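You operate a simulated robot arm through the tools that you are given. There is no shell and no other tool.

You run a simulated robot arm. Do the job below in one go: nothing can be reset, and whatever is moved stays where it is left.

TASK
Stand the spindle in its stand and push a seal on with the loader.
Fine: set the loader over the spindle's head, press the green button till a seal passes, put the loader back. Set down upright: seal loader.

Only the result counts: the job must be done as asked and must still hold three seconds after the hand-in. Knocking over, shifting, dropping, spilling or breaking anything else fails it. A push-on lid holds only when it is set on centred and level and pressed home; a screw cap is set on level and turned clockwise until tight.

THE ROBOT
A 6-joint arm with a two-finger parallel gripper, fixed in place. Base frame: the origin is at the foot of the arm, x ahead of it, y to its left, z up; the work surface is at about z = 770. Units: mm, degrees, N and s.
With the tool pointing down near the work surface it reaches from about 260 to 680 mm from the base axis. Its first joint turns from -66.0 to 66.0 degrees. Payload 2.9 kg.
The tool frame sits at the grasp point between the pads (the TCP): z along the fingers, y along the line on which they close. The tips reach 30 mm beyond it. Largest opening 110 mm; finger width 20, thickness 10; the body of the gripper, 48 by 112 mm, starts 55 mm behind the TCP.
Orientation is told as [roll, pitch, yaw] about the base's x, y, z axes, in that order, counted from this pose: with the fingers straight down and closing along the base's y, the tool's x points along the base's -x, its y along +y and its z along -z.

THE INTERFACE
- The arm moves only by the tool play_rows. Its argument "plan" is a list of rows, each a list of 3 entries, a list of its own where there are three numbers: the shift along the tool's x, y, z in mm, then the turn, a rotation vector about the tool's x, y, z in degrees, then the opening in per cent of the stroke, from 0 (shut) to 100 (fully open). In form: [[[tx, ty, tz], [rx, ry, rz], fingers], ...]. A call has 1 to 20 rows; each row is the pose to reach, as a shift and turn from the pose commanded when the call began, along the tool's axes at that moment. Each row takes 0.2 s and may step no farther than 50 mm and 8.6 degrees from the row before; otherwise, or with a gripper value out of range, the whole call is refused. A pose out of reach is approached as far as the arm can. The call stops where the force on the tool passes 70 N (or 10 N more than at its start, if that is more) or the arm is blocked; 0.2 s more then pass. The fingers move at their own pace (about 108 mm/s each) and stop on an object; they squeeze with about 31 N. The grip force told is the motor's: it shows also when the fingers shut on nothing. Time passes only in rows, and 0.2 s behind the last, so rows that repeat a pose let the fingers close. The reply holds the time, the measured pose of the TCP, the force on the tool along the base axes, the opening and the grip force, in the units named above and with some noise, with the torque about the TCP (base axes, N m) and any sound that the robot's microphone picked up.
- Cameras (640 x 400 px; columns grow to the right, rows downward): "scene" is fixed at [52.9, 418.1, 1390.5]; the picture's right is [-0.93, -0.37, 0.00], its down [-0.20, 0.48, -0.85] and it looks along [0.32, -0.79, -0.52] (base axes); focal length 314 px, centre (320, 200). "wrist" rides on the gripper at [72, 17, -103] in the tool frame; the picture's right is [-0.23, 0.97, 0.00], its down [-0.76, -0.18, -0.62] and it looks along [-0.61, -0.14, 0.78] (tool axes); focal length 222 px, centre (320, 200). There is no depth. A picture from a camera that has moved, and an enlarged one, comes with that camera's place and axes in the base frame and with its lens.
- snapshot(camera): a new picture of that camera. The clock stands still meanwhile.
- inspect(camera, box): a new picture of the part [left, top, right, bottom] of that camera's present view, enlarged. The clock stands still meanwhile.
- close_job(): hands the job in; it is judged then, once.

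Places have to be worked out from the pictures, the camera data and where the tool is seen. Open the gripper and draw the arm clear of the work before you hand the job in, unless the task says otherwise.

The tools are called by a JSON object that holds its "name" and its "arguments". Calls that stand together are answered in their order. play_rows: Moves the arm, as the interface text tells. Its arguments: {"type":"object","properties":{"plan":{"type":"array","items":{"type":"array"}}},"required":["plan"]} The other tools are called the same way: snapshot (camera) takes a picture; inspect (camera, box) takes an enlarged picture of a part of a camera's view; close_job () hands the job in.

At the start:

```text
t: 0.0
position: [456.4, -185.4, 1099.1]
tcp_rot: [0.1, -0.1, 0.1]
force: [0.6, -0.2, 0.0]
moment: [0.01, 0.0, 0.02]
grip_width: 110.1
grip_force: 0.0
```

scene: 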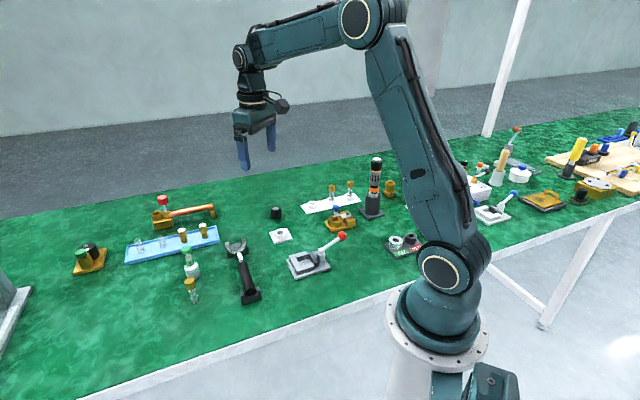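
wrist: 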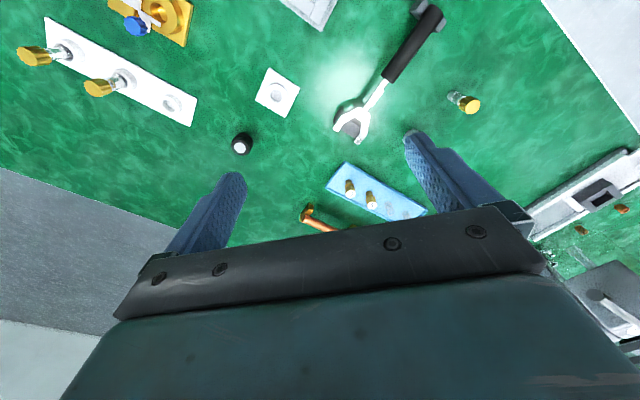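

The scene shows many items; I need to identify the spindle, stand and loader. I'll enlarge parts of the scene view first.

{"name": "inspect", "arguments": {"camera": "scene", "box": [60, 180, 220, 310]}}

{"name": "inspect", "arguments": {"camera": "scene", "box": [210, 150, 350, 310]}}

{"name": "inspect", "arguments": {"camera": "scene", "box": [300, 140, 430, 270]}}

{"name": "inspect", "arguments": {"camera": "scene", "box": [450, 110, 640, 240]}}

{"name": "inspect", "arguments": {"camera": "wrist", "box": [0, 0, 320, 200]}}

{"name": "inspect", "arguments": {"camera": "wrist", "box": [240, 40, 520, 240]}}

```text
3.08 times, centred on (140, 245) of scene
camera zoom: at [52.9, 418.1, 1390.5], right [-0.93, -0.37, 0.0], down [-0.2, 0.48, -0.85], along [0.32, -0.79, -0.52], focal length 965 px, centre (874, 62)
```

zoom: 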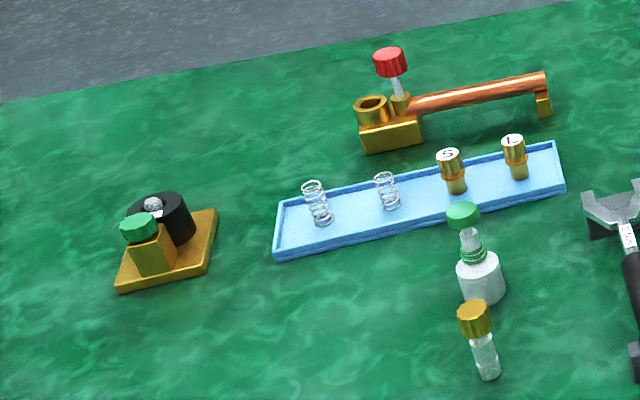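

```text
2.50 times, centred on (280, 230) of scene
camera zoom: at [52.9, 418.1, 1390.5], right [-0.93, -0.37, 0.0], down [-0.2, 0.48, -0.85], along [0.32, -0.79, -0.52], focal length 784 px, centre (420, 125)
```

zoom: 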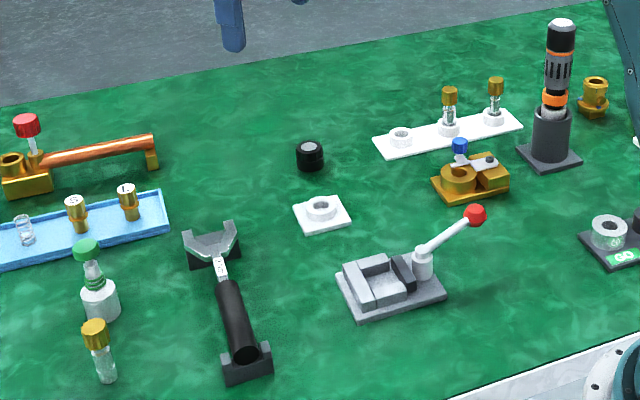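

```text
3.08 times, centred on (365, 205) of scene
camera zoom: at [52.9, 418.1, 1390.5], right [-0.93, -0.37, 0.0], down [-0.2, 0.48, -0.85], along [0.32, -0.79, -0.52], focal length 965 px, centre (182, 185)
```

zoom: 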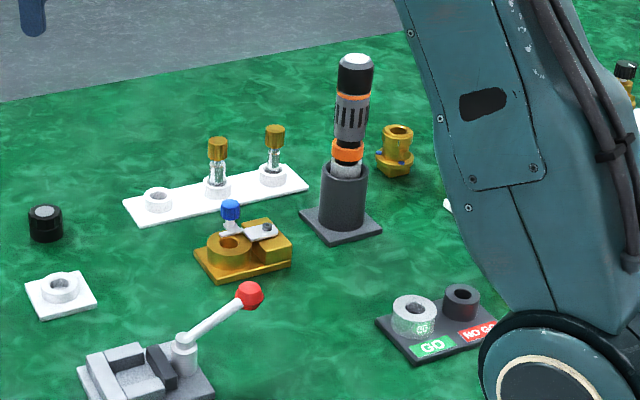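

```text
3.08 times, centred on (545, 175) of scene
camera zoom: at [52.9, 418.1, 1390.5], right [-0.93, -0.37, 0.0], down [-0.2, 0.48, -0.85], along [0.32, -0.79, -0.52], focal length 965 px, centre (-372, 277)
```

zoom: 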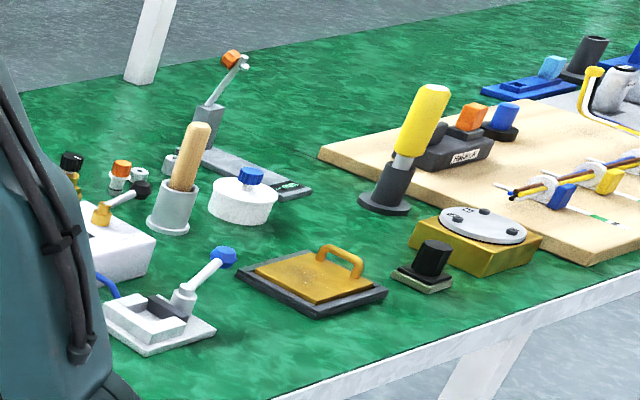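

```text
2.00 times, centred on (160, 100) of wrist
camera zoom: at [383.9, -168.0, 1203.2], right [0.23, 0.97, 0.0], down [0.76, -0.18, 0.62], along [0.61, -0.14, -0.78], focal length 444 px, centre (640, 400)
```

zoom: 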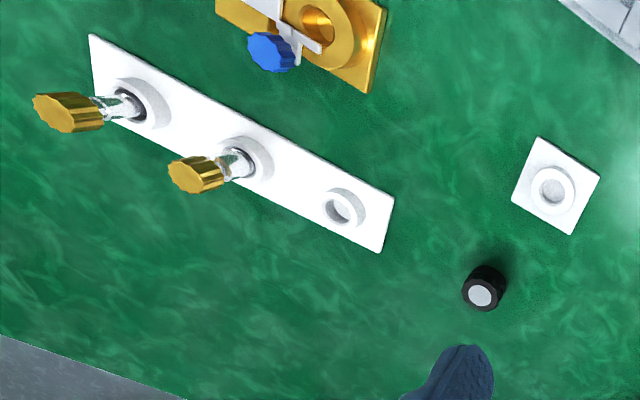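

```text
2.00 times, centred on (380, 140) of wrist
camera zoom: at [383.9, -168.0, 1203.2], right [0.23, 0.97, 0.0], down [0.76, -0.18, 0.62], along [0.61, -0.14, -0.78], focal length 444 px, centre (200, 320)
```

zoom: 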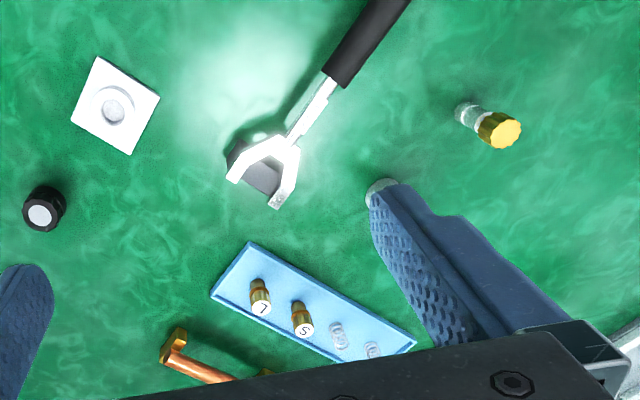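

Next I'll zoom tighter on the candidate items (green-topped objects, the gold-headed pieces, the tall black tool).

{"name": "inspect", "arguments": {"camera": "scene", "box": [170, 235, 220, 310]}}

{"name": "inspect", "arguments": {"camera": "scene", "box": [65, 230, 125, 285]}}

{"name": "inspect", "arguments": {"camera": "scene", "box": [260, 195, 310, 250]}}

{"name": "inspect", "arguments": {"camera": "scene", "box": [300, 150, 410, 235]}}

{"name": "inspect", "arguments": {"camera": "wrist", "box": [400, 70, 520, 145]}}

{"name": "inspect", "arguments": {"camera": "scene", "box": [455, 120, 545, 190]}}

{"name": "inspect", "arguments": {"camera": "scene", "box": [560, 115, 640, 200]}}

```text
5.33 times, centred on (195, 272) of scene
camera zoom: at [52.9, 418.1, 1390.5], right [-0.93, -0.37, 0.0], down [-0.2, 0.48, -0.85], along [0.32, -0.79, -0.52], focal length 1672 px, centre (987, -187)
```

zoom: 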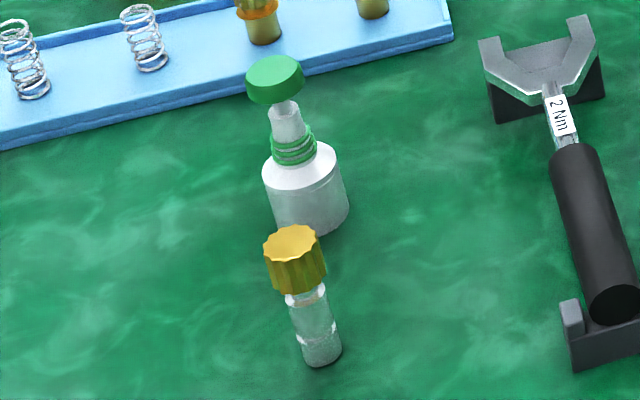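

```text
7.27 times, centred on (95, 258) of scene
camera zoom: at [52.9, 418.1, 1390.5], right [-0.93, -0.37, 0.0], down [-0.2, 0.48, -0.85], along [0.32, -0.79, -0.52], focal length 2281 px, centre (1956, -218)
```

zoom: 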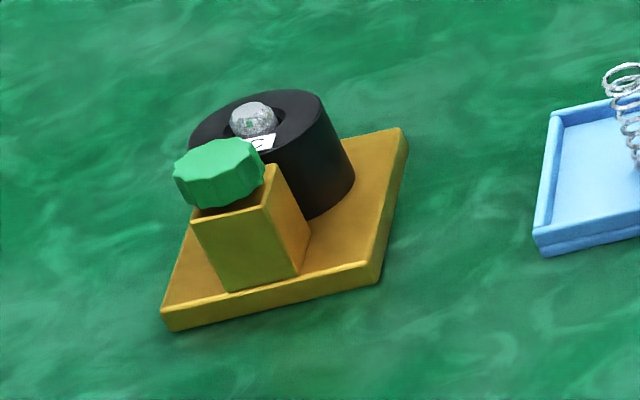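

```text
7.27 times, centred on (285, 222) of scene
camera zoom: at [52.9, 418.1, 1390.5], right [-0.93, -0.37, 0.0], down [-0.2, 0.48, -0.85], along [0.32, -0.79, -0.52], focal length 2281 px, centre (574, 36)
```

zoom: 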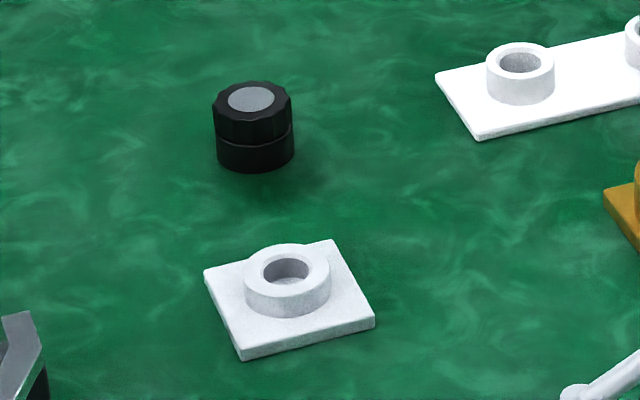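

```text
4.71 times, centred on (355, 192) of scene
camera zoom: at [52.9, 418.1, 1390.5], right [-0.93, -0.37, 0.0], down [-0.2, 0.48, -0.85], along [0.32, -0.79, -0.52], focal length 1476 px, centre (155, 235)
```

zoom: 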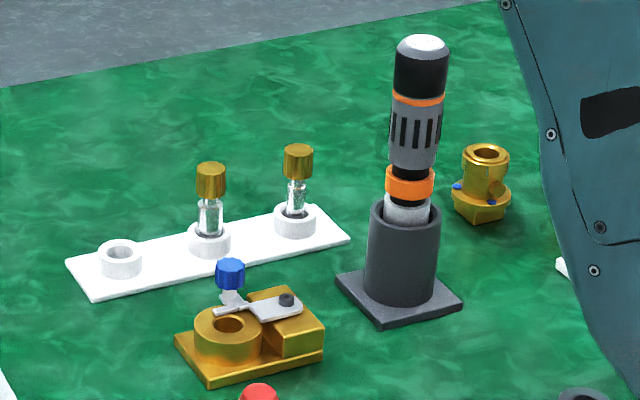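

```text
5.33 times, centred on (460, 108) of wrist
camera zoom: at [383.9, -168.0, 1203.2], right [0.23, 0.97, 0.0], down [0.76, -0.18, 0.62], along [0.61, -0.14, -0.78], focal length 1185 px, centre (-427, 693)
```

zoom: 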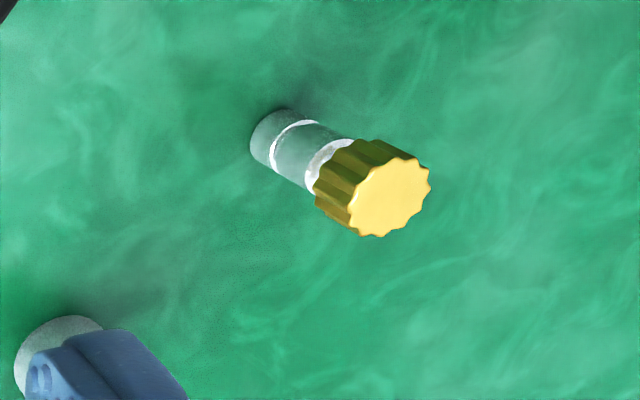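

```text
5.71 times, centred on (500, 155) of scene
camera zoom: at [52.9, 418.1, 1390.5], right [-0.93, -0.37, 0.0], down [-0.2, 0.48, -0.85], along [0.32, -0.79, -0.52], focal length 1792 px, centre (-709, 457)
```

zoom: 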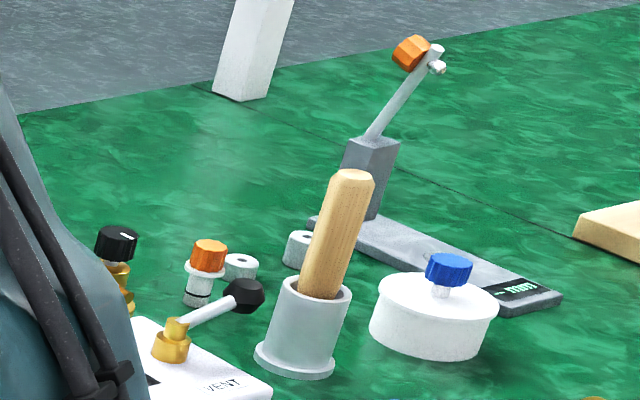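

```text
4.71 times, centred on (600, 158) of scene
camera zoom: at [52.9, 418.1, 1390.5], right [-0.93, -0.37, 0.0], down [-0.2, 0.48, -0.85], along [0.32, -0.79, -0.52], focal length 1476 px, centre (-998, 400)
```

zoom: 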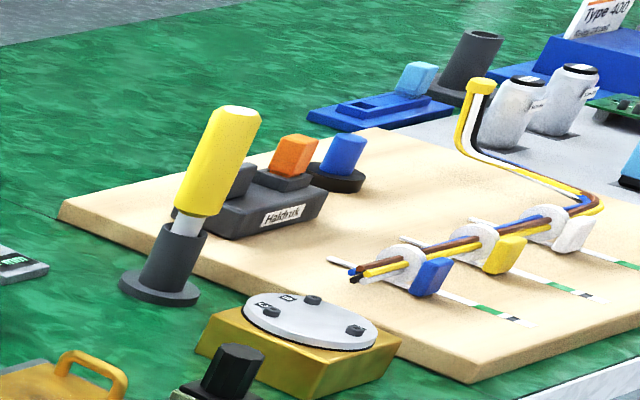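

Within reach the likely parts are: the gold-knobbed spindle standing at about (540, 40), the white single stand at about (465, -270), and the white/green loader at about (612, -35). I'll move in with the wrist camera above the stand to look closer and measure it.

{"name": "play_rows", "arguments": {"plan": [[[0, -20, 35], [0, 0, 0], 100], [[0, -40, 70], [0, 0, 0], 100], [[0, -60, 105], [0, 0, 0], 100], [[0, -75, 139], [0, 0, 0], 100], [[0, -75, 139], [0, 0, 0], 100]]}}

{"name": "snapshot", "arguments": {"camera": "wrist"}}

```text
t: 1.2
position: [454.8, -261.3, 959.5]
tcp_rot: [0.0, 0.0, -0.1]
force: [0.2, -1.0, -0.5]
moment: [0.02, -0.01, 0.02]
grip_width: 109.7
grip_force: 0.0
```

```text
taken
camera wrist: at [382.8, -243.4, 1063.2], right [0.23, 0.97, 0.0], down [0.76, -0.18, 0.62], along [0.61, -0.14, -0.78], focal length 222 px, centre (320, 200)
```

wrist: 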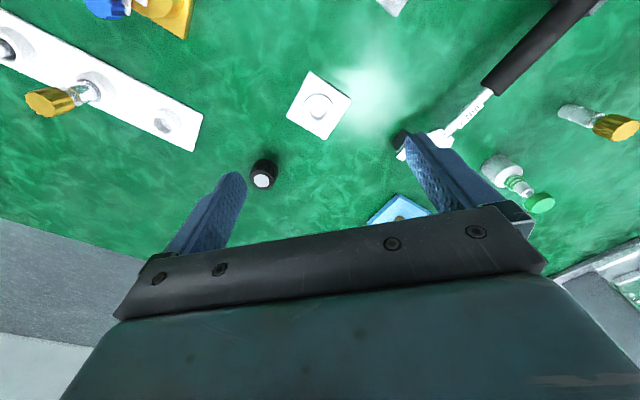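

Stand, loader, spindle and one rack spindle are all in view; I enlarge each to measure.

{"name": "inspect", "arguments": {"camera": "wrist", "box": [280, 65, 360, 145]}}

{"name": "inspect", "arguments": {"camera": "wrist", "box": [470, 90, 640, 220]}}

{"name": "inspect", "arguments": {"camera": "wrist", "box": [0, 20, 210, 160]}}

```text
5.00 times, centred on (320, 105) of wrist
camera zoom: at [382.8, -243.4, 1063.2], right [0.23, 0.97, 0.0], down [0.76, -0.18, 0.62], along [0.61, -0.14, -0.78], focal length 1111 px, centre (320, 675)
```

zoom: 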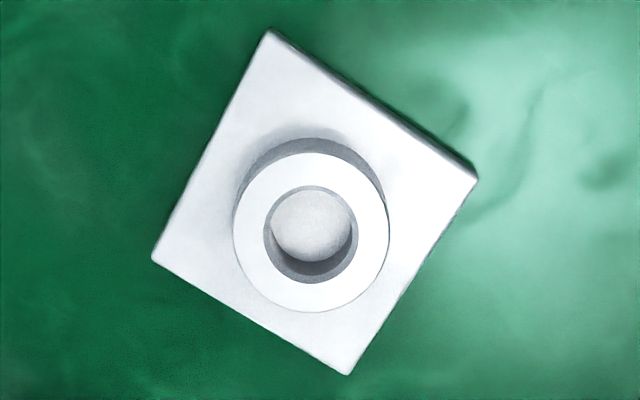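

```text
3.08 times, centred on (555, 155) of wrist
camera zoom: at [382.8, -243.4, 1063.2], right [0.23, 0.97, 0.0], down [0.76, -0.18, 0.62], along [0.61, -0.14, -0.78], focal length 684 px, centre (-403, 338)
```

zoom: 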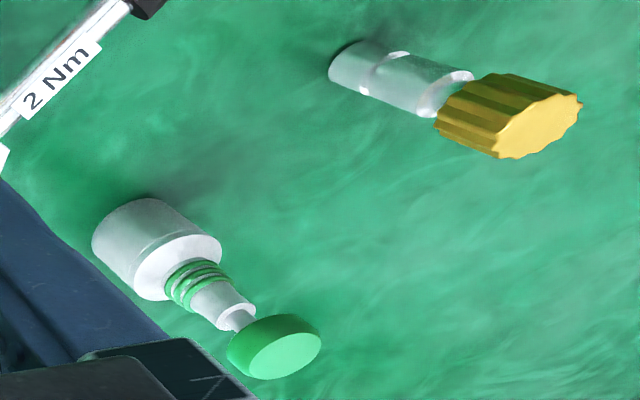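

```text
2.86 times, centred on (105, 90) of wrist
camera zoom: at [382.8, -243.4, 1063.2], right [0.23, 0.97, 0.0], down [0.76, -0.18, 0.62], along [0.61, -0.14, -0.78], focal length 635 px, centre (934, 514)
```

zoom: 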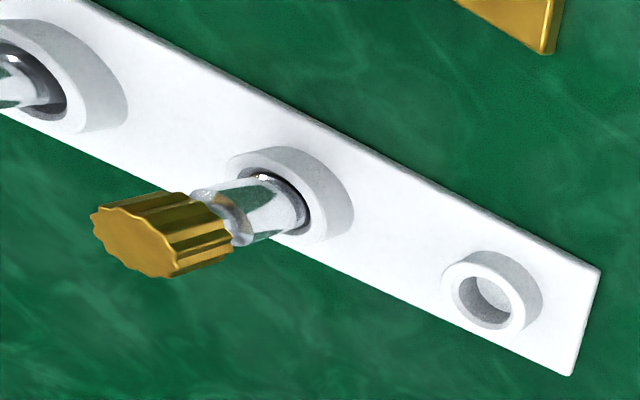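

The stand is at about (465.5, -263.5), with a bore of roughly 20–23 mm, and the spindle's stem is about 18–20 mm. I'll look at the rack's spindles up close to see how they stand and where their seals sit, staying well clear of the tall tool.

{"name": "play_rows", "arguments": {"plan": [[[25, -40, 0], [0, 0, 0], 100], [[50, -80, 0], [0, 0, 0], 100], [[75, -120, 0], [0, 0, 0], 100], [[85, -139, 0], [0, 0, 0], 100], [[85, -139, 0], [0, 0, 0], 100]]}}

{"name": "snapshot", "arguments": {"camera": "wrist"}}

{"name": "inspect", "arguments": {"camera": "wrist", "box": [100, 20, 300, 150]}}

```text
t: 2.4
position: [371.3, -400.7, 961.5]
tcp_rot: [0.0, 0.0, 0.0]
force: [-0.9, 0.4, 0.6]
moment: [0.01, 0.02, 0.01]
grip_width: 110.3
grip_force: 0.0
```

```text
taken
camera wrist: at [299.1, -382.2, 1065.0], right [0.23, 0.97, 0.0], down [0.76, -0.18, 0.62], along [0.61, -0.14, -0.78], focal length 222 px, centre (320, 200)
```

wrist: 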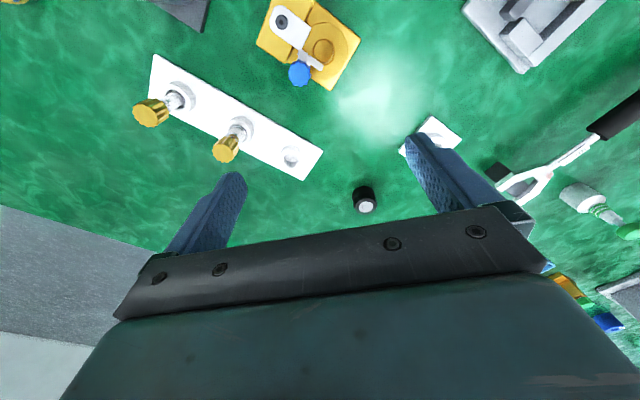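

```text
3.08 times, centred on (200, 85) of wrist
camera zoom: at [299.1, -382.2, 1065.0], right [0.23, 0.97, 0.0], down [0.76, -0.18, 0.62], along [0.61, -0.14, -0.78], focal length 684 px, centre (689, 554)
```

zoom: 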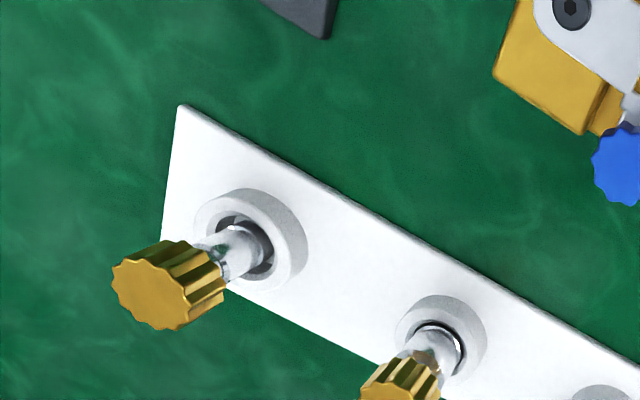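

The rack has three differently sized holes with other spindles, so it's separate; the single plate is the spindle's stand. Now I go to the loose spindle and loader for close measuring.

{"name": "play_rows", "arguments": {"plan": [[[-12, 40, 0], [0, 0, 0], 100], [[-24, 80, 0], [0, 0, 0], 100], [[-36, 120, 0], [0, 0, 0], 100], [[-48, 160, 0], [0, 0, 0], 100], [[-60, 200, 0], [0, 0, 0], 100], [[-72, 240, 0], [0, 0, 0], 100], [[-84, 280, 0], [0, 0, 0], 100], [[-96, 320, 0], [0, 0, 0], 100], [[-108, 360, 0], [0, 0, 0], 100], [[-120, 400, 0], [0, 0, 0], 100], [[-129, 441, 0], [0, 0, 0], 100], [[-129, 441, 30], [0, 0, 0], 100], [[-129, 441, 61], [0, 0, 0], 100], [[-129, 441, 61], [0, 0, 0], 100]]}}

{"name": "snapshot", "arguments": {"camera": "wrist"}}

{"name": "inspect", "arguments": {"camera": "wrist", "box": [240, 100, 400, 220]}}

{"name": "inspect", "arguments": {"camera": "scene", "box": [160, 235, 220, 310]}}

```text
t: 5.4
position: [499.2, 40.9, 898.4]
tcp_rot: [-0.1, -0.1, 0.1]
force: [-0.3, -0.6, -1.2]
moment: [0.02, 0.02, 0.02]
grip_width: 110.1
grip_force: 0.1
```

```text
taken
camera wrist: at [427.7, 58.9, 1002.3], right [0.23, 0.97, 0.0], down [0.76, -0.18, 0.62], along [0.61, -0.14, -0.78], focal length 222 px, centre (320, 200)
```

wrist: 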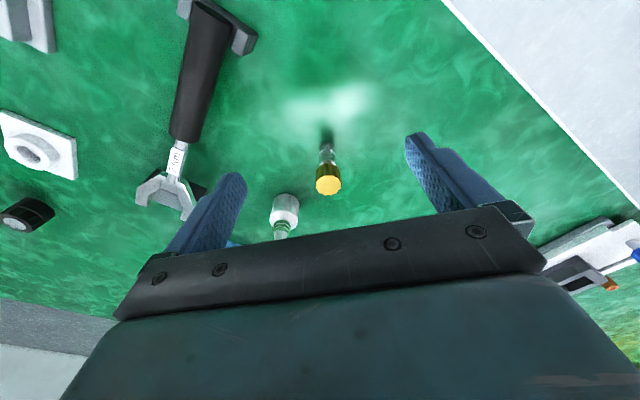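

```text
3.33 times, centred on (320, 160) of wrist
camera zoom: at [427.7, 58.9, 1002.3], right [0.23, 0.97, 0.0], down [0.76, -0.18, 0.62], along [0.61, -0.14, -0.78], focal length 740 px, centre (320, 333)
```

zoom: 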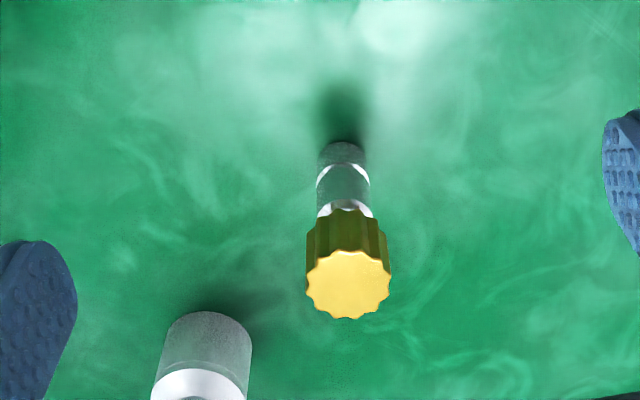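

```text
5.33 times, centred on (190, 272) of scene
camera zoom: at [52.9, 418.1, 1390.5], right [-0.93, -0.37, 0.0], down [-0.2, 0.48, -0.85], along [0.32, -0.79, -0.52], focal length 1672 px, centre (1013, -187)
```

zoom: 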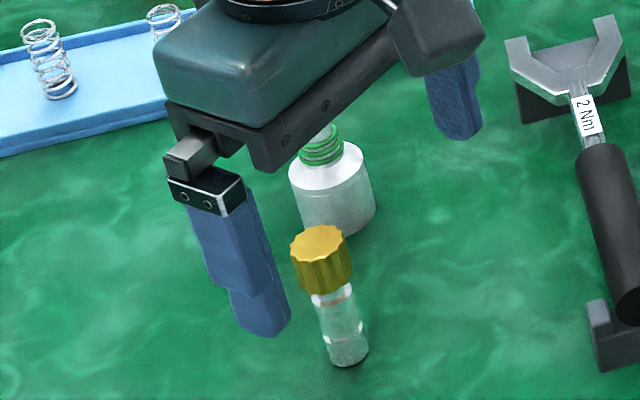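

By the wrist camera the spindle stands at about (537.5, 41.5), top z≈843, knob ≈22–26 mm, stem ≈17–18 mm. I move directly above it with a narrower opening and check the alignment before descending.

{"name": "play_rows", "arguments": {"plan": [[[-20, 0.5, 5], [0, 0, 0], 80], [[-38.5, 0.7, 14], [0, 0, 0], 55], [[-38.5, 0.7, 16], [0, 0, 0], 55], [[-38.5, 0.7, 16], [0, 0, 0], 55]]}}

{"name": "snapshot", "arguments": {"camera": "wrist"}}

{"name": "inspect", "arguments": {"camera": "wrist", "box": [240, 90, 400, 210]}}

{"name": "inspect", "arguments": {"camera": "scene", "box": [140, 200, 250, 310]}}

```text
t: 6.4
position: [538.5, 41.2, 883.0]
tcp_rot: [0.0, 0.1, 0.1]
force: [-0.1, 0.8, 1.0]
moment: [0.0, -0.02, 0.0]
grip_width: 60.5
grip_force: 0.1
```

```text
taken
camera wrist: at [466.3, 59.2, 987.0], right [0.23, 0.97, 0.0], down [0.76, -0.18, 0.62], along [0.61, -0.14, -0.78], focal length 222 px, centre (320, 200)
```

wrist: 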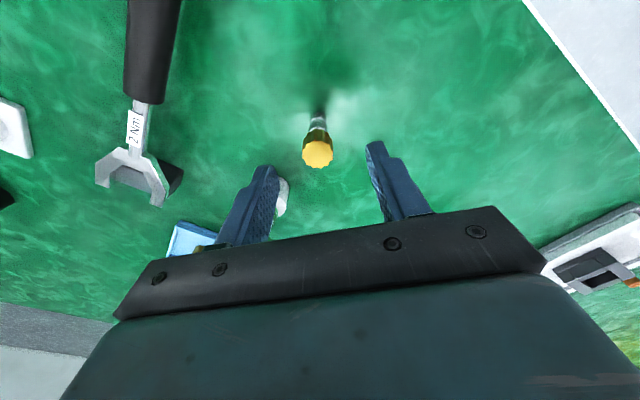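

```text
3.33 times, centred on (320, 150) of wrist
camera zoom: at [466.3, 59.2, 987.0], right [0.23, 0.97, 0.0], down [0.76, -0.18, 0.62], along [0.61, -0.14, -0.78], focal length 740 px, centre (320, 367)
```

zoom: 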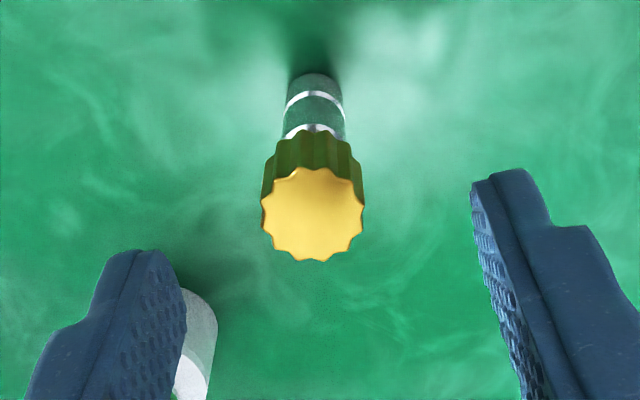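

```text
3.64 times, centred on (195, 255) of scene
camera zoom: at [52.9, 418.1, 1390.5], right [-0.93, -0.37, 0.0], down [-0.2, 0.48, -0.85], along [0.32, -0.79, -0.52], focal length 1140 px, centre (774, 0)
```

zoom: 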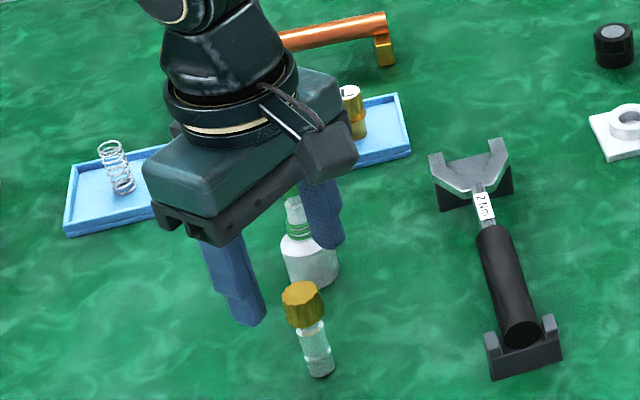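

Alignment is good (knob centre ≈ (537.8, 41.3), TCP (538.5, 41.2)). I descend to z≈830 and close on the knob.

{"name": "play_rows", "arguments": {"plan": [[[0.5, 0, 18], [0, 0, 0], 55], [[0.5, 0, 36], [0, 0, 0], 50], [[0.5, 0, 52], [0, 0, 0], 45], [[0.5, 0, 52], [0, 0, 0], 30], [[0.5, 0, 52], [0, 0, 0], 24], [[0.5, 0, 52], [0, 0, 0], 20], [[0.5, 0, 52], [0, 0, 0], 10], [[0.5, 0, 52], [0, 0, 0], 10]]}}

{"name": "inspect", "arguments": {"camera": "scene", "box": [150, 230, 230, 310]}}

{"name": "inspect", "arguments": {"camera": "wrist", "box": [240, 90, 400, 210]}}

```text
t: 8.2
position: [537.9, 41.9, 831.9]
tcp_rot: [0.0, 0.0, 0.0]
force: [0.6, -0.1, -0.6]
moment: [0.0, 0.0, 0.0]
grip_width: 22.9
grip_force: 30.4
```

```text
5.00 times, centred on (190, 270) of scene
camera zoom: at [52.9, 418.1, 1390.5], right [-0.93, -0.37, 0.0], down [-0.2, 0.48, -0.85], along [0.32, -0.79, -0.52], focal length 1568 px, centre (970, -150)
```

zoom: 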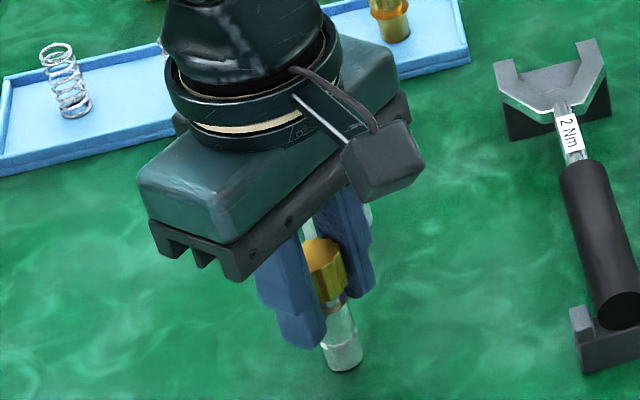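

```text
3.33 times, centred on (320, 150) of wrist
camera zoom: at [465.4, 59.5, 935.0], right [0.23, 0.97, 0.0], down [0.76, -0.18, 0.62], along [0.61, -0.14, -0.78], focal length 740 px, centre (320, 367)
```

zoom: 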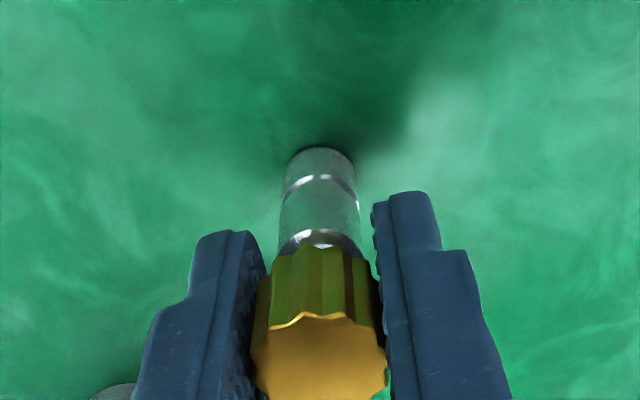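

The knob measures 22.9 mm. Gripped firmly, I lift and travel to near the stand at a safe height, keeping it visible so I can measure its bore before inserting.

{"name": "play_rows", "arguments": {"plan": [[[0, 0, -15], [0, 0, 0], 10], [[0, 0, -50], [0, 0, 0], 10], [[0, 0, -95], [0, 0, 0], 10], [[3, -40, -95], [0, 0, 0], 10], [[6, -80, -95], [0, 0, 0], 10], [[9, -120, -95], [0, 0, 0], 10], [[12, -160, -95], [0, 0, 0], 10], [[15, -200, -95], [0, 0, 0], 10], [[18, -240, -95], [0, 0, 0], 10], [[22, -280, -95], [0, 0, 0], 10], [[22, -305, -80], [0, 0, 0], 10], [[22, -305, -68], [0, 0, 0], 10], [[22, -305, -68], [0, 0, 0], 10]]}}

{"name": "snapshot", "arguments": {"camera": "wrist"}}

{"name": "inspect", "arguments": {"camera": "wrist", "box": [260, 25, 360, 105]}}

{"name": "inspect", "arguments": {"camera": "scene", "box": [220, 160, 340, 280]}}

{"name": "inspect", "arguments": {"camera": "scene", "box": [170, 235, 220, 290]}}

```text
t: 11.0
position: [515.8, -263.4, 900.0]
tcp_rot: [0.0, 0.0, 0.0]
force: [-0.1, -0.3, -0.5]
moment: [0.01, 0.0, 0.0]
grip_width: 22.9
grip_force: 30.7
```

```text
taken
camera wrist: at [443.0, -245.3, 1003.4], right [0.23, 0.97, 0.0], down [0.76, -0.18, 0.62], along [0.61, -0.14, -0.78], focal length 222 px, centre (320, 200)
```

wrist: 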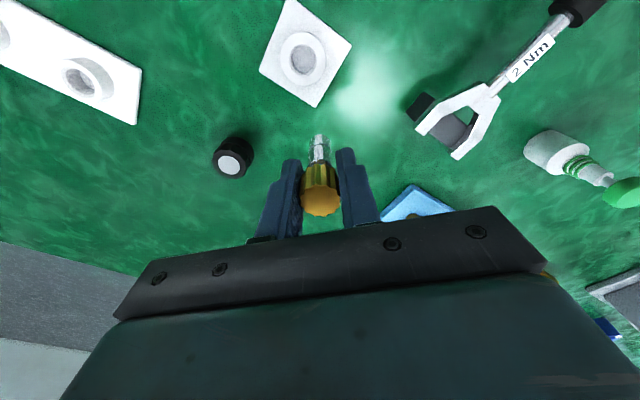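

```text
5.00 times, centred on (310, 65) of wrist
camera zoom: at [443.0, -245.3, 1003.4], right [0.23, 0.97, 0.0], down [0.76, -0.18, 0.62], along [0.61, -0.14, -0.78], focal length 1111 px, centre (370, 875)
```

zoom: 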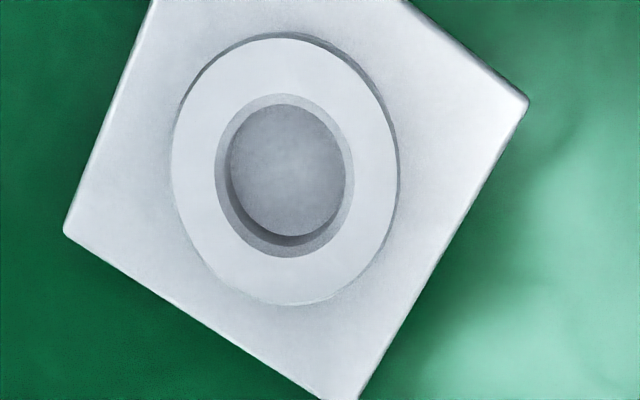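

```text
3.33 times, centred on (280, 220) of scene
camera zoom: at [52.9, 418.1, 1390.5], right [-0.93, -0.37, 0.0], down [-0.2, 0.48, -0.85], along [0.32, -0.79, -0.52], focal length 1045 px, centre (453, 133)
```

zoom: 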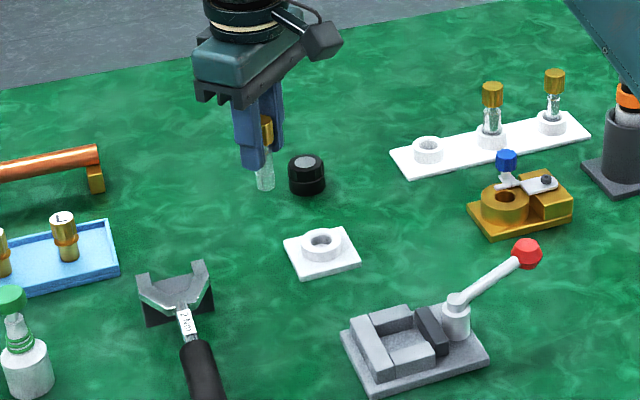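

```text
7.27 times, centred on (195, 262) of scene
camera zoom: at [52.9, 418.1, 1390.5], right [-0.93, -0.37, 0.0], down [-0.2, 0.48, -0.85], along [0.32, -0.79, -0.52], focal length 2281 px, centre (1229, -254)
```

zoom: 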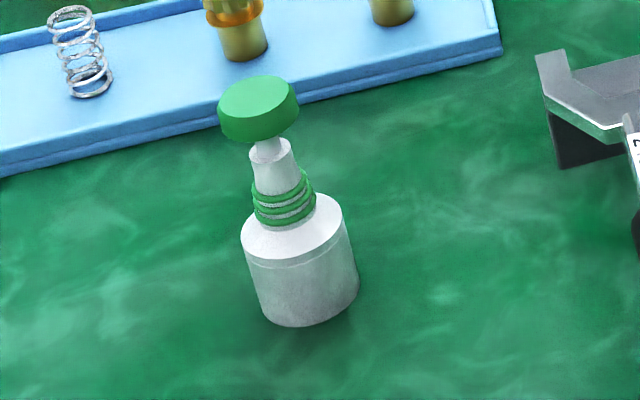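

The bore is ≈20 mm with a chamfer out to ≈23 mm, so the ~17 mm stem goes in and the 22.9 mm knob (head) stays up. The stand centre is ≈(464.6, -264.1), top ≈786. I move the stem just above it and check.

{"name": "play_rows", "arguments": {"plan": [[[25, -0.3, 0], [0, 0, 0], 10], [[50.5, -0.7, 0], [0, 0, 0], 10], [[50.5, -0.7, 20], [0, 0, 0], 10], [[50.5, -0.7, 32], [0, 0, 0], 10], [[50.5, -0.7, 32], [0, 0, 0], 10]]}}

{"name": "inspect", "arguments": {"camera": "wrist", "box": [260, 80, 380, 180]}}

{"name": "inspect", "arguments": {"camera": "scene", "box": [250, 200, 310, 260]}}

```text
t: 12.2
position: [465.0, -263.4, 866.5]
tcp_rot: [0.0, 0.0, 0.0]
force: [-0.3, 0.3, -1.1]
moment: [-0.04, 0.04, 0.01]
grip_width: 22.8
grip_force: 30.8
```

```text
4.00 times, centred on (320, 130) of wrist
camera zoom: at [392.9, -246.1, 970.8], right [0.23, 0.97, 0.0], down [0.76, -0.18, 0.62], along [0.61, -0.14, -0.78], focal length 888 px, centre (320, 480)
```

zoom: 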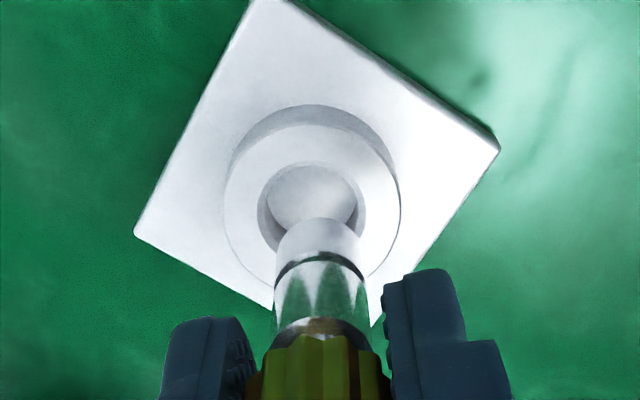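

```text
6.67 times, centred on (280, 230) of scene
camera zoom: at [52.9, 418.1, 1390.5], right [-0.93, -0.37, 0.0], down [-0.2, 0.48, -0.85], along [0.32, -0.79, -0.52], focal length 2090 px, centre (587, 0)
```

zoom: 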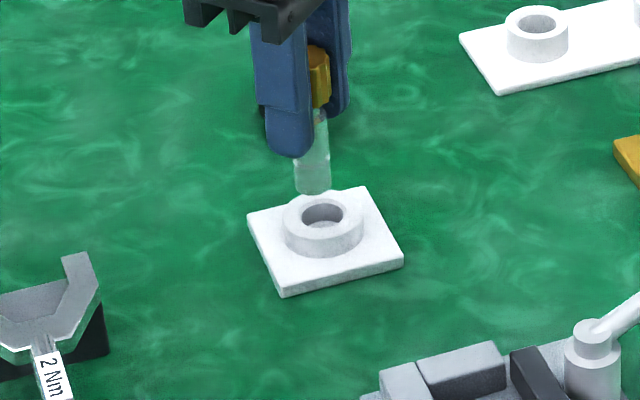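

The stem is plumb; both cameras indicate the hole lies ≈1.5–2 mm further to −y and slightly −x of the stem. I correct, go down to just above the ring and look again.

{"name": "play_rows", "arguments": {"plan": [[[0.8, -1.8, 0], [0, 0, 0], 10], [[0.8, -1.8, 8], [0, 0, 0], 10], [[0.8, -1.8, 14], [0, 0, 0], 10], [[0.8, -1.8, 14], [0, 0, 0], 10]]}}

{"name": "inspect", "arguments": {"camera": "wrist", "box": [280, 90, 360, 150]}}

{"name": "inspect", "arguments": {"camera": "scene", "box": [265, 215, 305, 250]}}

```text
t: 13.2
position: [464.9, -265.5, 852.9]
tcp_rot: [0.0, -0.1, -0.1]
force: [-0.4, -0.6, -0.9]
moment: [0.01, -0.04, 0.01]
grip_width: 22.9
grip_force: 31.0
```

```text
6.67 times, centred on (320, 120) of wrist
camera zoom: at [392.1, -247.8, 956.9], right [0.23, 0.97, 0.0], down [0.76, -0.18, 0.62], along [0.61, -0.14, -0.78], focal length 1481 px, centre (320, 733)
```

zoom: 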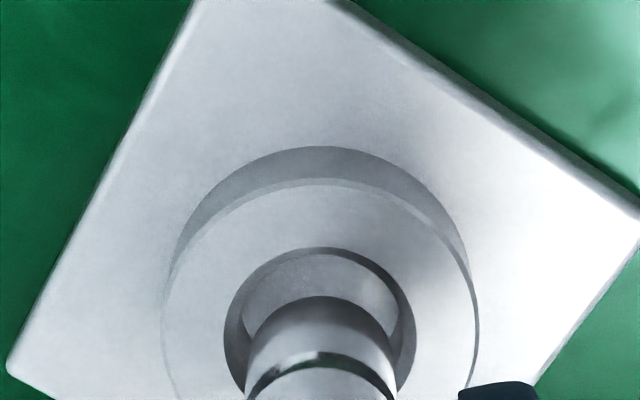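

```text
11.43 times, centred on (285, 232) of scene
camera zoom: at [52.9, 418.1, 1390.5], right [-0.93, -0.37, 0.0], down [-0.2, 0.48, -0.85], along [0.32, -0.79, -0.52], focal length 3584 px, centre (720, -171)
```

zoom: 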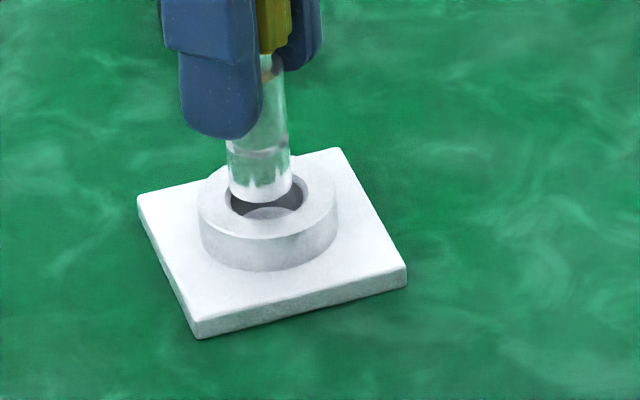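

Both views agree the stem needs ≈1.2 mm more toward −x. I correct and lower in small steps, watching force.

{"name": "play_rows", "arguments": {"plan": [[[1.2, -0.3, 0], [0, 0, 0], 10], [[1.2, -0.3, 3], [0, 0, 0], 10], [[1.2, -0.3, 6], [0, 0, 0], 10], [[1.2, -0.3, 9], [0, 0, 0], 10], [[1.2, -0.3, 9], [0, 0, 0], 10]]}}

{"name": "inspect", "arguments": {"camera": "wrist", "box": [280, 90, 360, 150]}}

{"name": "inspect", "arguments": {"camera": "scene", "box": [265, 215, 305, 250]}}

```text
t: 14.4
position: [463.2, -266.2, 842.5]
tcp_rot: [-0.1, 0.0, 0.0]
force: [-0.7, -0.5, -1.0]
moment: [-0.02, -0.01, -0.01]
grip_width: 22.8
grip_force: 31.1
```

```text
6.67 times, centred on (320, 120) of wrist
camera zoom: at [391.5, -247.9, 947.6], right [0.23, 0.97, 0.0], down [0.76, -0.18, 0.62], along [0.61, -0.14, -0.78], focal length 1481 px, centre (320, 733)
```

zoom: 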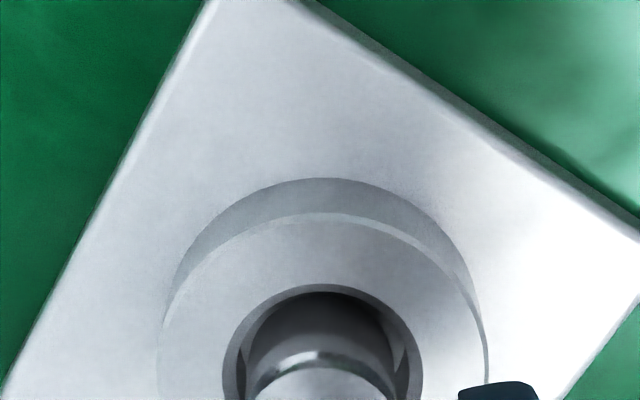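

```text
11.43 times, centred on (285, 232) of scene
camera zoom: at [52.9, 418.1, 1390.5], right [-0.93, -0.37, 0.0], down [-0.2, 0.48, -0.85], along [0.32, -0.79, -0.52], focal length 3584 px, centre (720, -171)
```

zoom: 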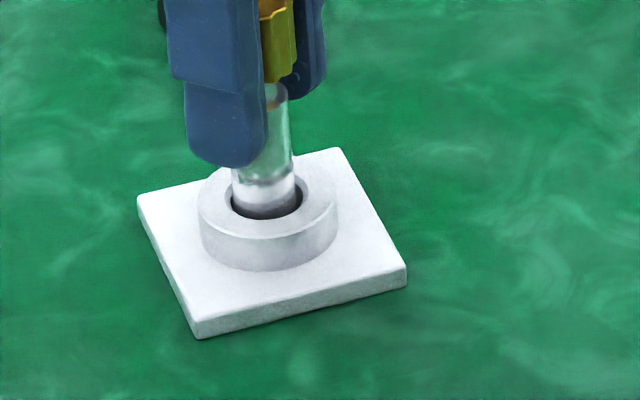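

The stem is inside the bore with no contact force. I continue down in small steps until it touches the floor.

{"name": "play_rows", "arguments": {"plan": [[[0, 0, 1.5], [0, 0, 0], 10], [[0, 0, 3], [0, 0, 0], 10], [[0, 0, 4.5], [0, 0, 0], 10], [[0, 0, 4.5], [0, 0, 0], 10]]}}

```text
t: 15.4
position: [464.3, -265.6, 838.2]
tcp_rot: [0.1, 0.0, 0.0]
force: [-0.5, 0.3, -0.7]
moment: [-0.01, 0.0, -0.02]
grip_width: 22.8
grip_force: 31.1
```

{"name": "play_rows", "arguments": {"plan": [[[0, 0, 1], [0, 0, 0], 10], [[0, 0, 2], [0, 0, 0], 10], [[0, 0, 2], [0, 0, 0], 10]]}}

{"name": "inspect", "arguments": {"camera": "scene", "box": [265, 205, 305, 240]}}

```text
t: 16.2
position: [463.6, -266.1, 838.3]
tcp_rot: [-0.1, -0.1, 0.0]
force: [-3.3, 3.5, 16.1]
moment: [0.19, 0.21, 0.01]
grip_width: 22.8
grip_force: 31.2
```

```text
11.43 times, centred on (285, 222) of scene
camera zoom: at [52.6, 418.3, 1390.4], right [-0.93, -0.37, 0.0], down [-0.2, 0.48, -0.85], along [0.32, -0.79, -0.52], focal length 3584 px, centre (720, -57)
```

zoom: 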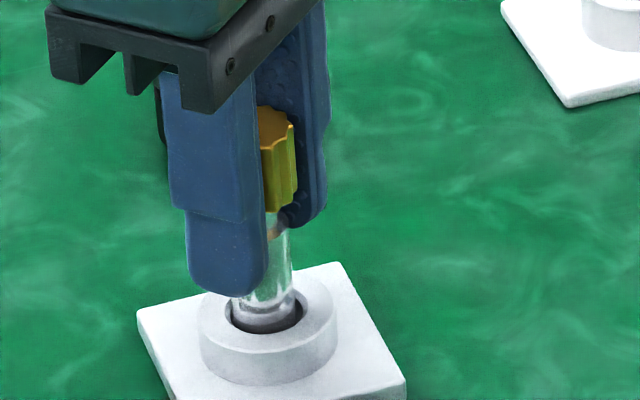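

Floor contact at TCP z≈838 (16 N). I relieve the force, open slowly, and rise, then check that it stands upright.

{"name": "play_rows", "arguments": {"plan": [[[0, 0, -1], [0, 0, 0], 10], [[0, 0, -1.8], [0, 0, 0], 10], [[0, 0, -1.8], [0, 0, 0], 24], [[0, 0, -1.8], [0, 0, 0], 30], [[0, 0, -1.8], [0, 0, 0], 45], [[0, 0, -1.8], [0, 0, 0], 55], [[0, 0, -20], [0, 0, 0], 55], [[0, 0, -50], [0, 0, 0], 55], [[0, 0, -50], [0, 0, 0], 55]]}}

{"name": "inspect", "arguments": {"camera": "scene", "box": [255, 195, 305, 245]}}

{"name": "inspect", "arguments": {"camera": "wrist", "box": [260, 80, 380, 180]}}

```text
t: 18.2
position: [463.5, -265.1, 888.6]
tcp_rot: [0.0, 0.1, 0.0]
force: [0.5, -0.6, -0.5]
moment: [0.0, 0.01, 0.01]
grip_width: 60.5
grip_force: 0.1
```

```text
8.00 times, centred on (280, 220) of scene
camera zoom: at [52.9, 418.1, 1390.5], right [-0.93, -0.37, 0.0], down [-0.2, 0.48, -0.85], along [0.32, -0.79, -0.52], focal length 2509 px, centre (640, 40)
```

zoom: 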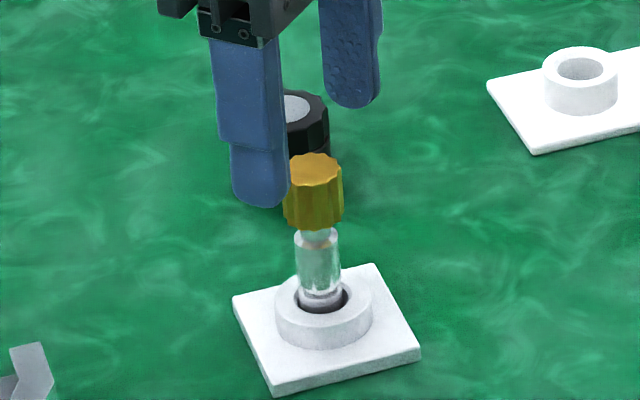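

```text
4.00 times, centred on (320, 130) of wrist
camera zoom: at [391.6, -248.2, 992.3], right [0.23, 0.97, 0.0], down [0.76, -0.18, 0.62], along [0.61, -0.14, -0.78], focal length 888 px, centre (320, 480)
```

zoom: 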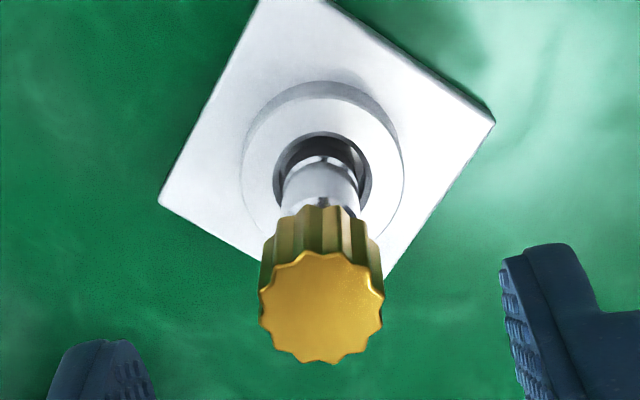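

The spindle stands upright in its stand; in TCP terms the head is at (463.9, -265.5), top ≈849. Now I go look at the loader.

{"name": "play_rows", "arguments": {"plan": [[[0, 0, -40], [0, 0, 0], 100], [[-18, 40, -40], [0, 0, 0], 100], [[-36, 80, -40], [0, 0, 0], 100], [[-54, 120, -40], [0, 0, 0], 100], [[-72, 160, -40], [0, 0, 0], 100], [[-90, 200, -40], [0, 0, 0], 100], [[-106, 230, -20], [0, 0, 0], 100], [[-106, 230, -12], [0, 0, 0], 100], [[-106, 230, -12], [0, 0, 0], 100]]}}

{"name": "snapshot", "arguments": {"camera": "wrist"}}

{"name": "inspect", "arguments": {"camera": "wrist", "box": [240, 100, 400, 220]}}

{"name": "inspect", "arguments": {"camera": "scene", "box": [170, 235, 220, 285]}}

```text
t: 20.2
position: [570.7, -35.0, 898.7]
tcp_rot: [0.1, 0.0, 0.0]
force: [-0.4, 0.1, -0.5]
moment: [-0.01, 0.03, -0.02]
grip_width: 110.1
grip_force: 0.0
```

```text
taken
camera wrist: at [498.3, -17.9, 1003.0], right [0.23, 0.97, 0.0], down [0.76, -0.18, 0.62], along [0.61, -0.14, -0.78], focal length 222 px, centre (320, 200)
```

wrist: 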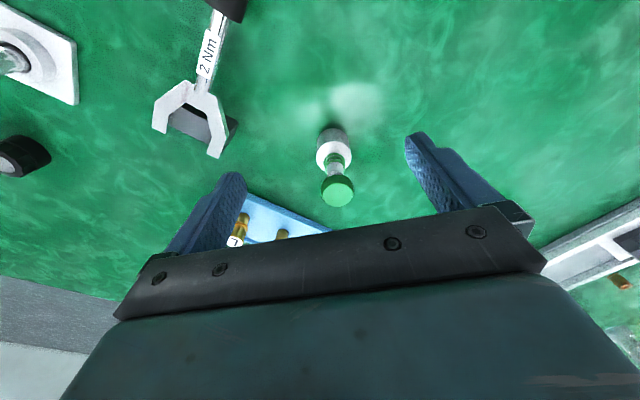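

```text
3.33 times, centred on (320, 160) of wrist
camera zoom: at [498.3, -17.9, 1003.0], right [0.23, 0.97, 0.0], down [0.76, -0.18, 0.62], along [0.61, -0.14, -0.78], focal length 740 px, centre (320, 333)
```

zoom: 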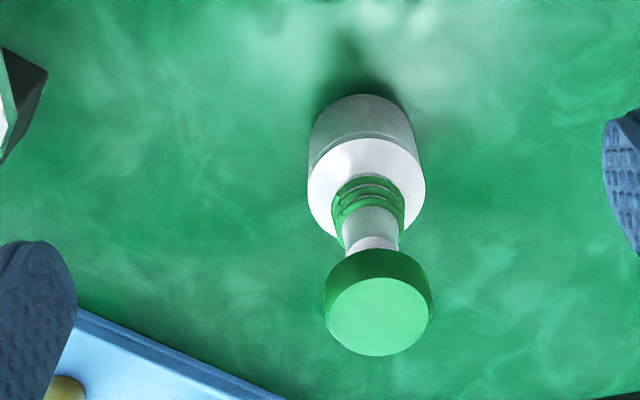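

```text
8.00 times, centred on (195, 260) of scene
camera zoom: at [52.9, 418.1, 1390.5], right [-0.93, -0.37, 0.0], down [-0.2, 0.48, -0.85], along [0.32, -0.79, -0.52], focal length 2509 px, centre (1320, -280)
```

zoom: 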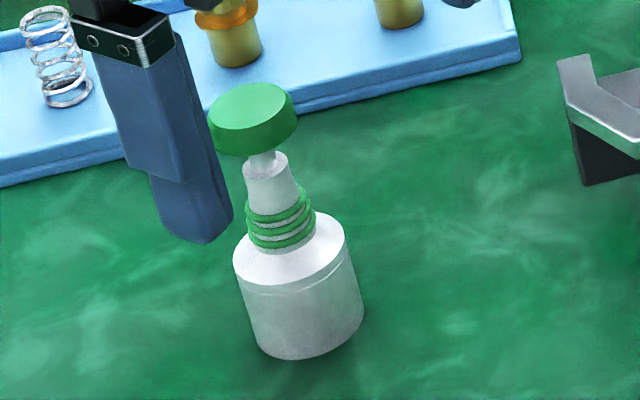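

The loader stands at about (606, -28.5), body ≈36 mm, top of green button ≈862. I centre above it and verify alignment.

{"name": "play_rows", "arguments": {"plan": [[[-20, 4, 0], [0, 0, 0], 90], [[-36, 7, 0], [0, 0, 0], 75], [[-36, 7, 0], [0, 0, 0], 75]]}}

{"name": "snapshot", "arguments": {"camera": "wrist"}}

{"name": "inspect", "arguments": {"camera": "wrist", "box": [240, 80, 400, 200]}}

{"name": "inspect", "arguments": {"camera": "scene", "box": [150, 220, 230, 290]}}

```text
t: 21.0
position: [605.6, -29.7, 899.0]
tcp_rot: [0.0, 0.0, 0.0]
force: [0.0, 0.2, -0.5]
moment: [0.05, 0.03, 0.0]
grip_width: 82.4
grip_force: 0.1
```

```text
taken
camera wrist: at [533.9, -11.1, 1003.3], right [0.23, 0.97, 0.0], down [0.76, -0.18, 0.62], along [0.61, -0.14, -0.78], focal length 222 px, centre (320, 200)
```

wrist: 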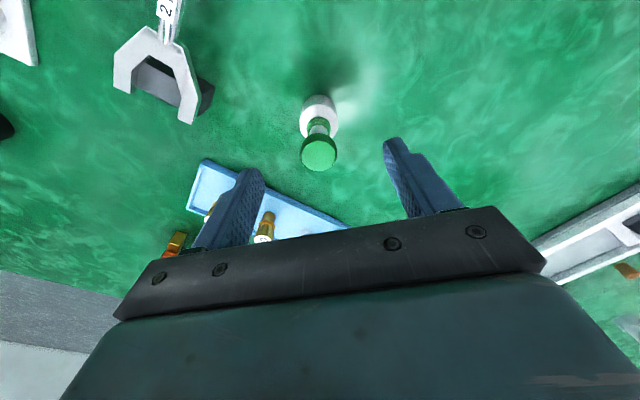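

```text
3.33 times, centred on (320, 140) of wrist
camera zoom: at [533.9, -11.1, 1003.3], right [0.23, 0.97, 0.0], down [0.76, -0.18, 0.62], along [0.61, -0.14, -0.78], focal length 740 px, centre (320, 400)
```

zoom: 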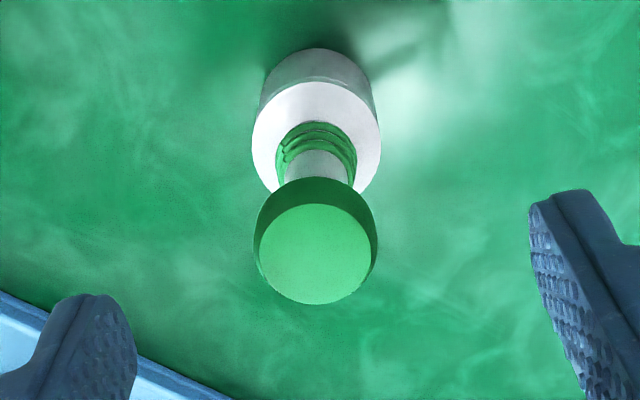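

```text
5.71 times, centred on (190, 255) of scene
camera zoom: at [52.9, 418.1, 1390.5], right [-0.93, -0.37, 0.0], down [-0.2, 0.48, -0.85], along [0.32, -0.79, -0.52], focal length 1792 px, centre (1063, -114)
```

zoom: 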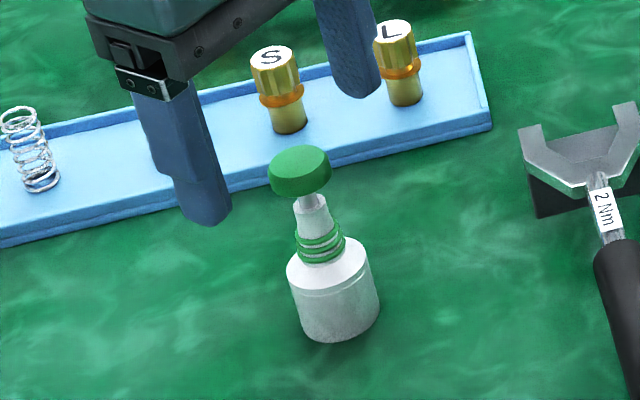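

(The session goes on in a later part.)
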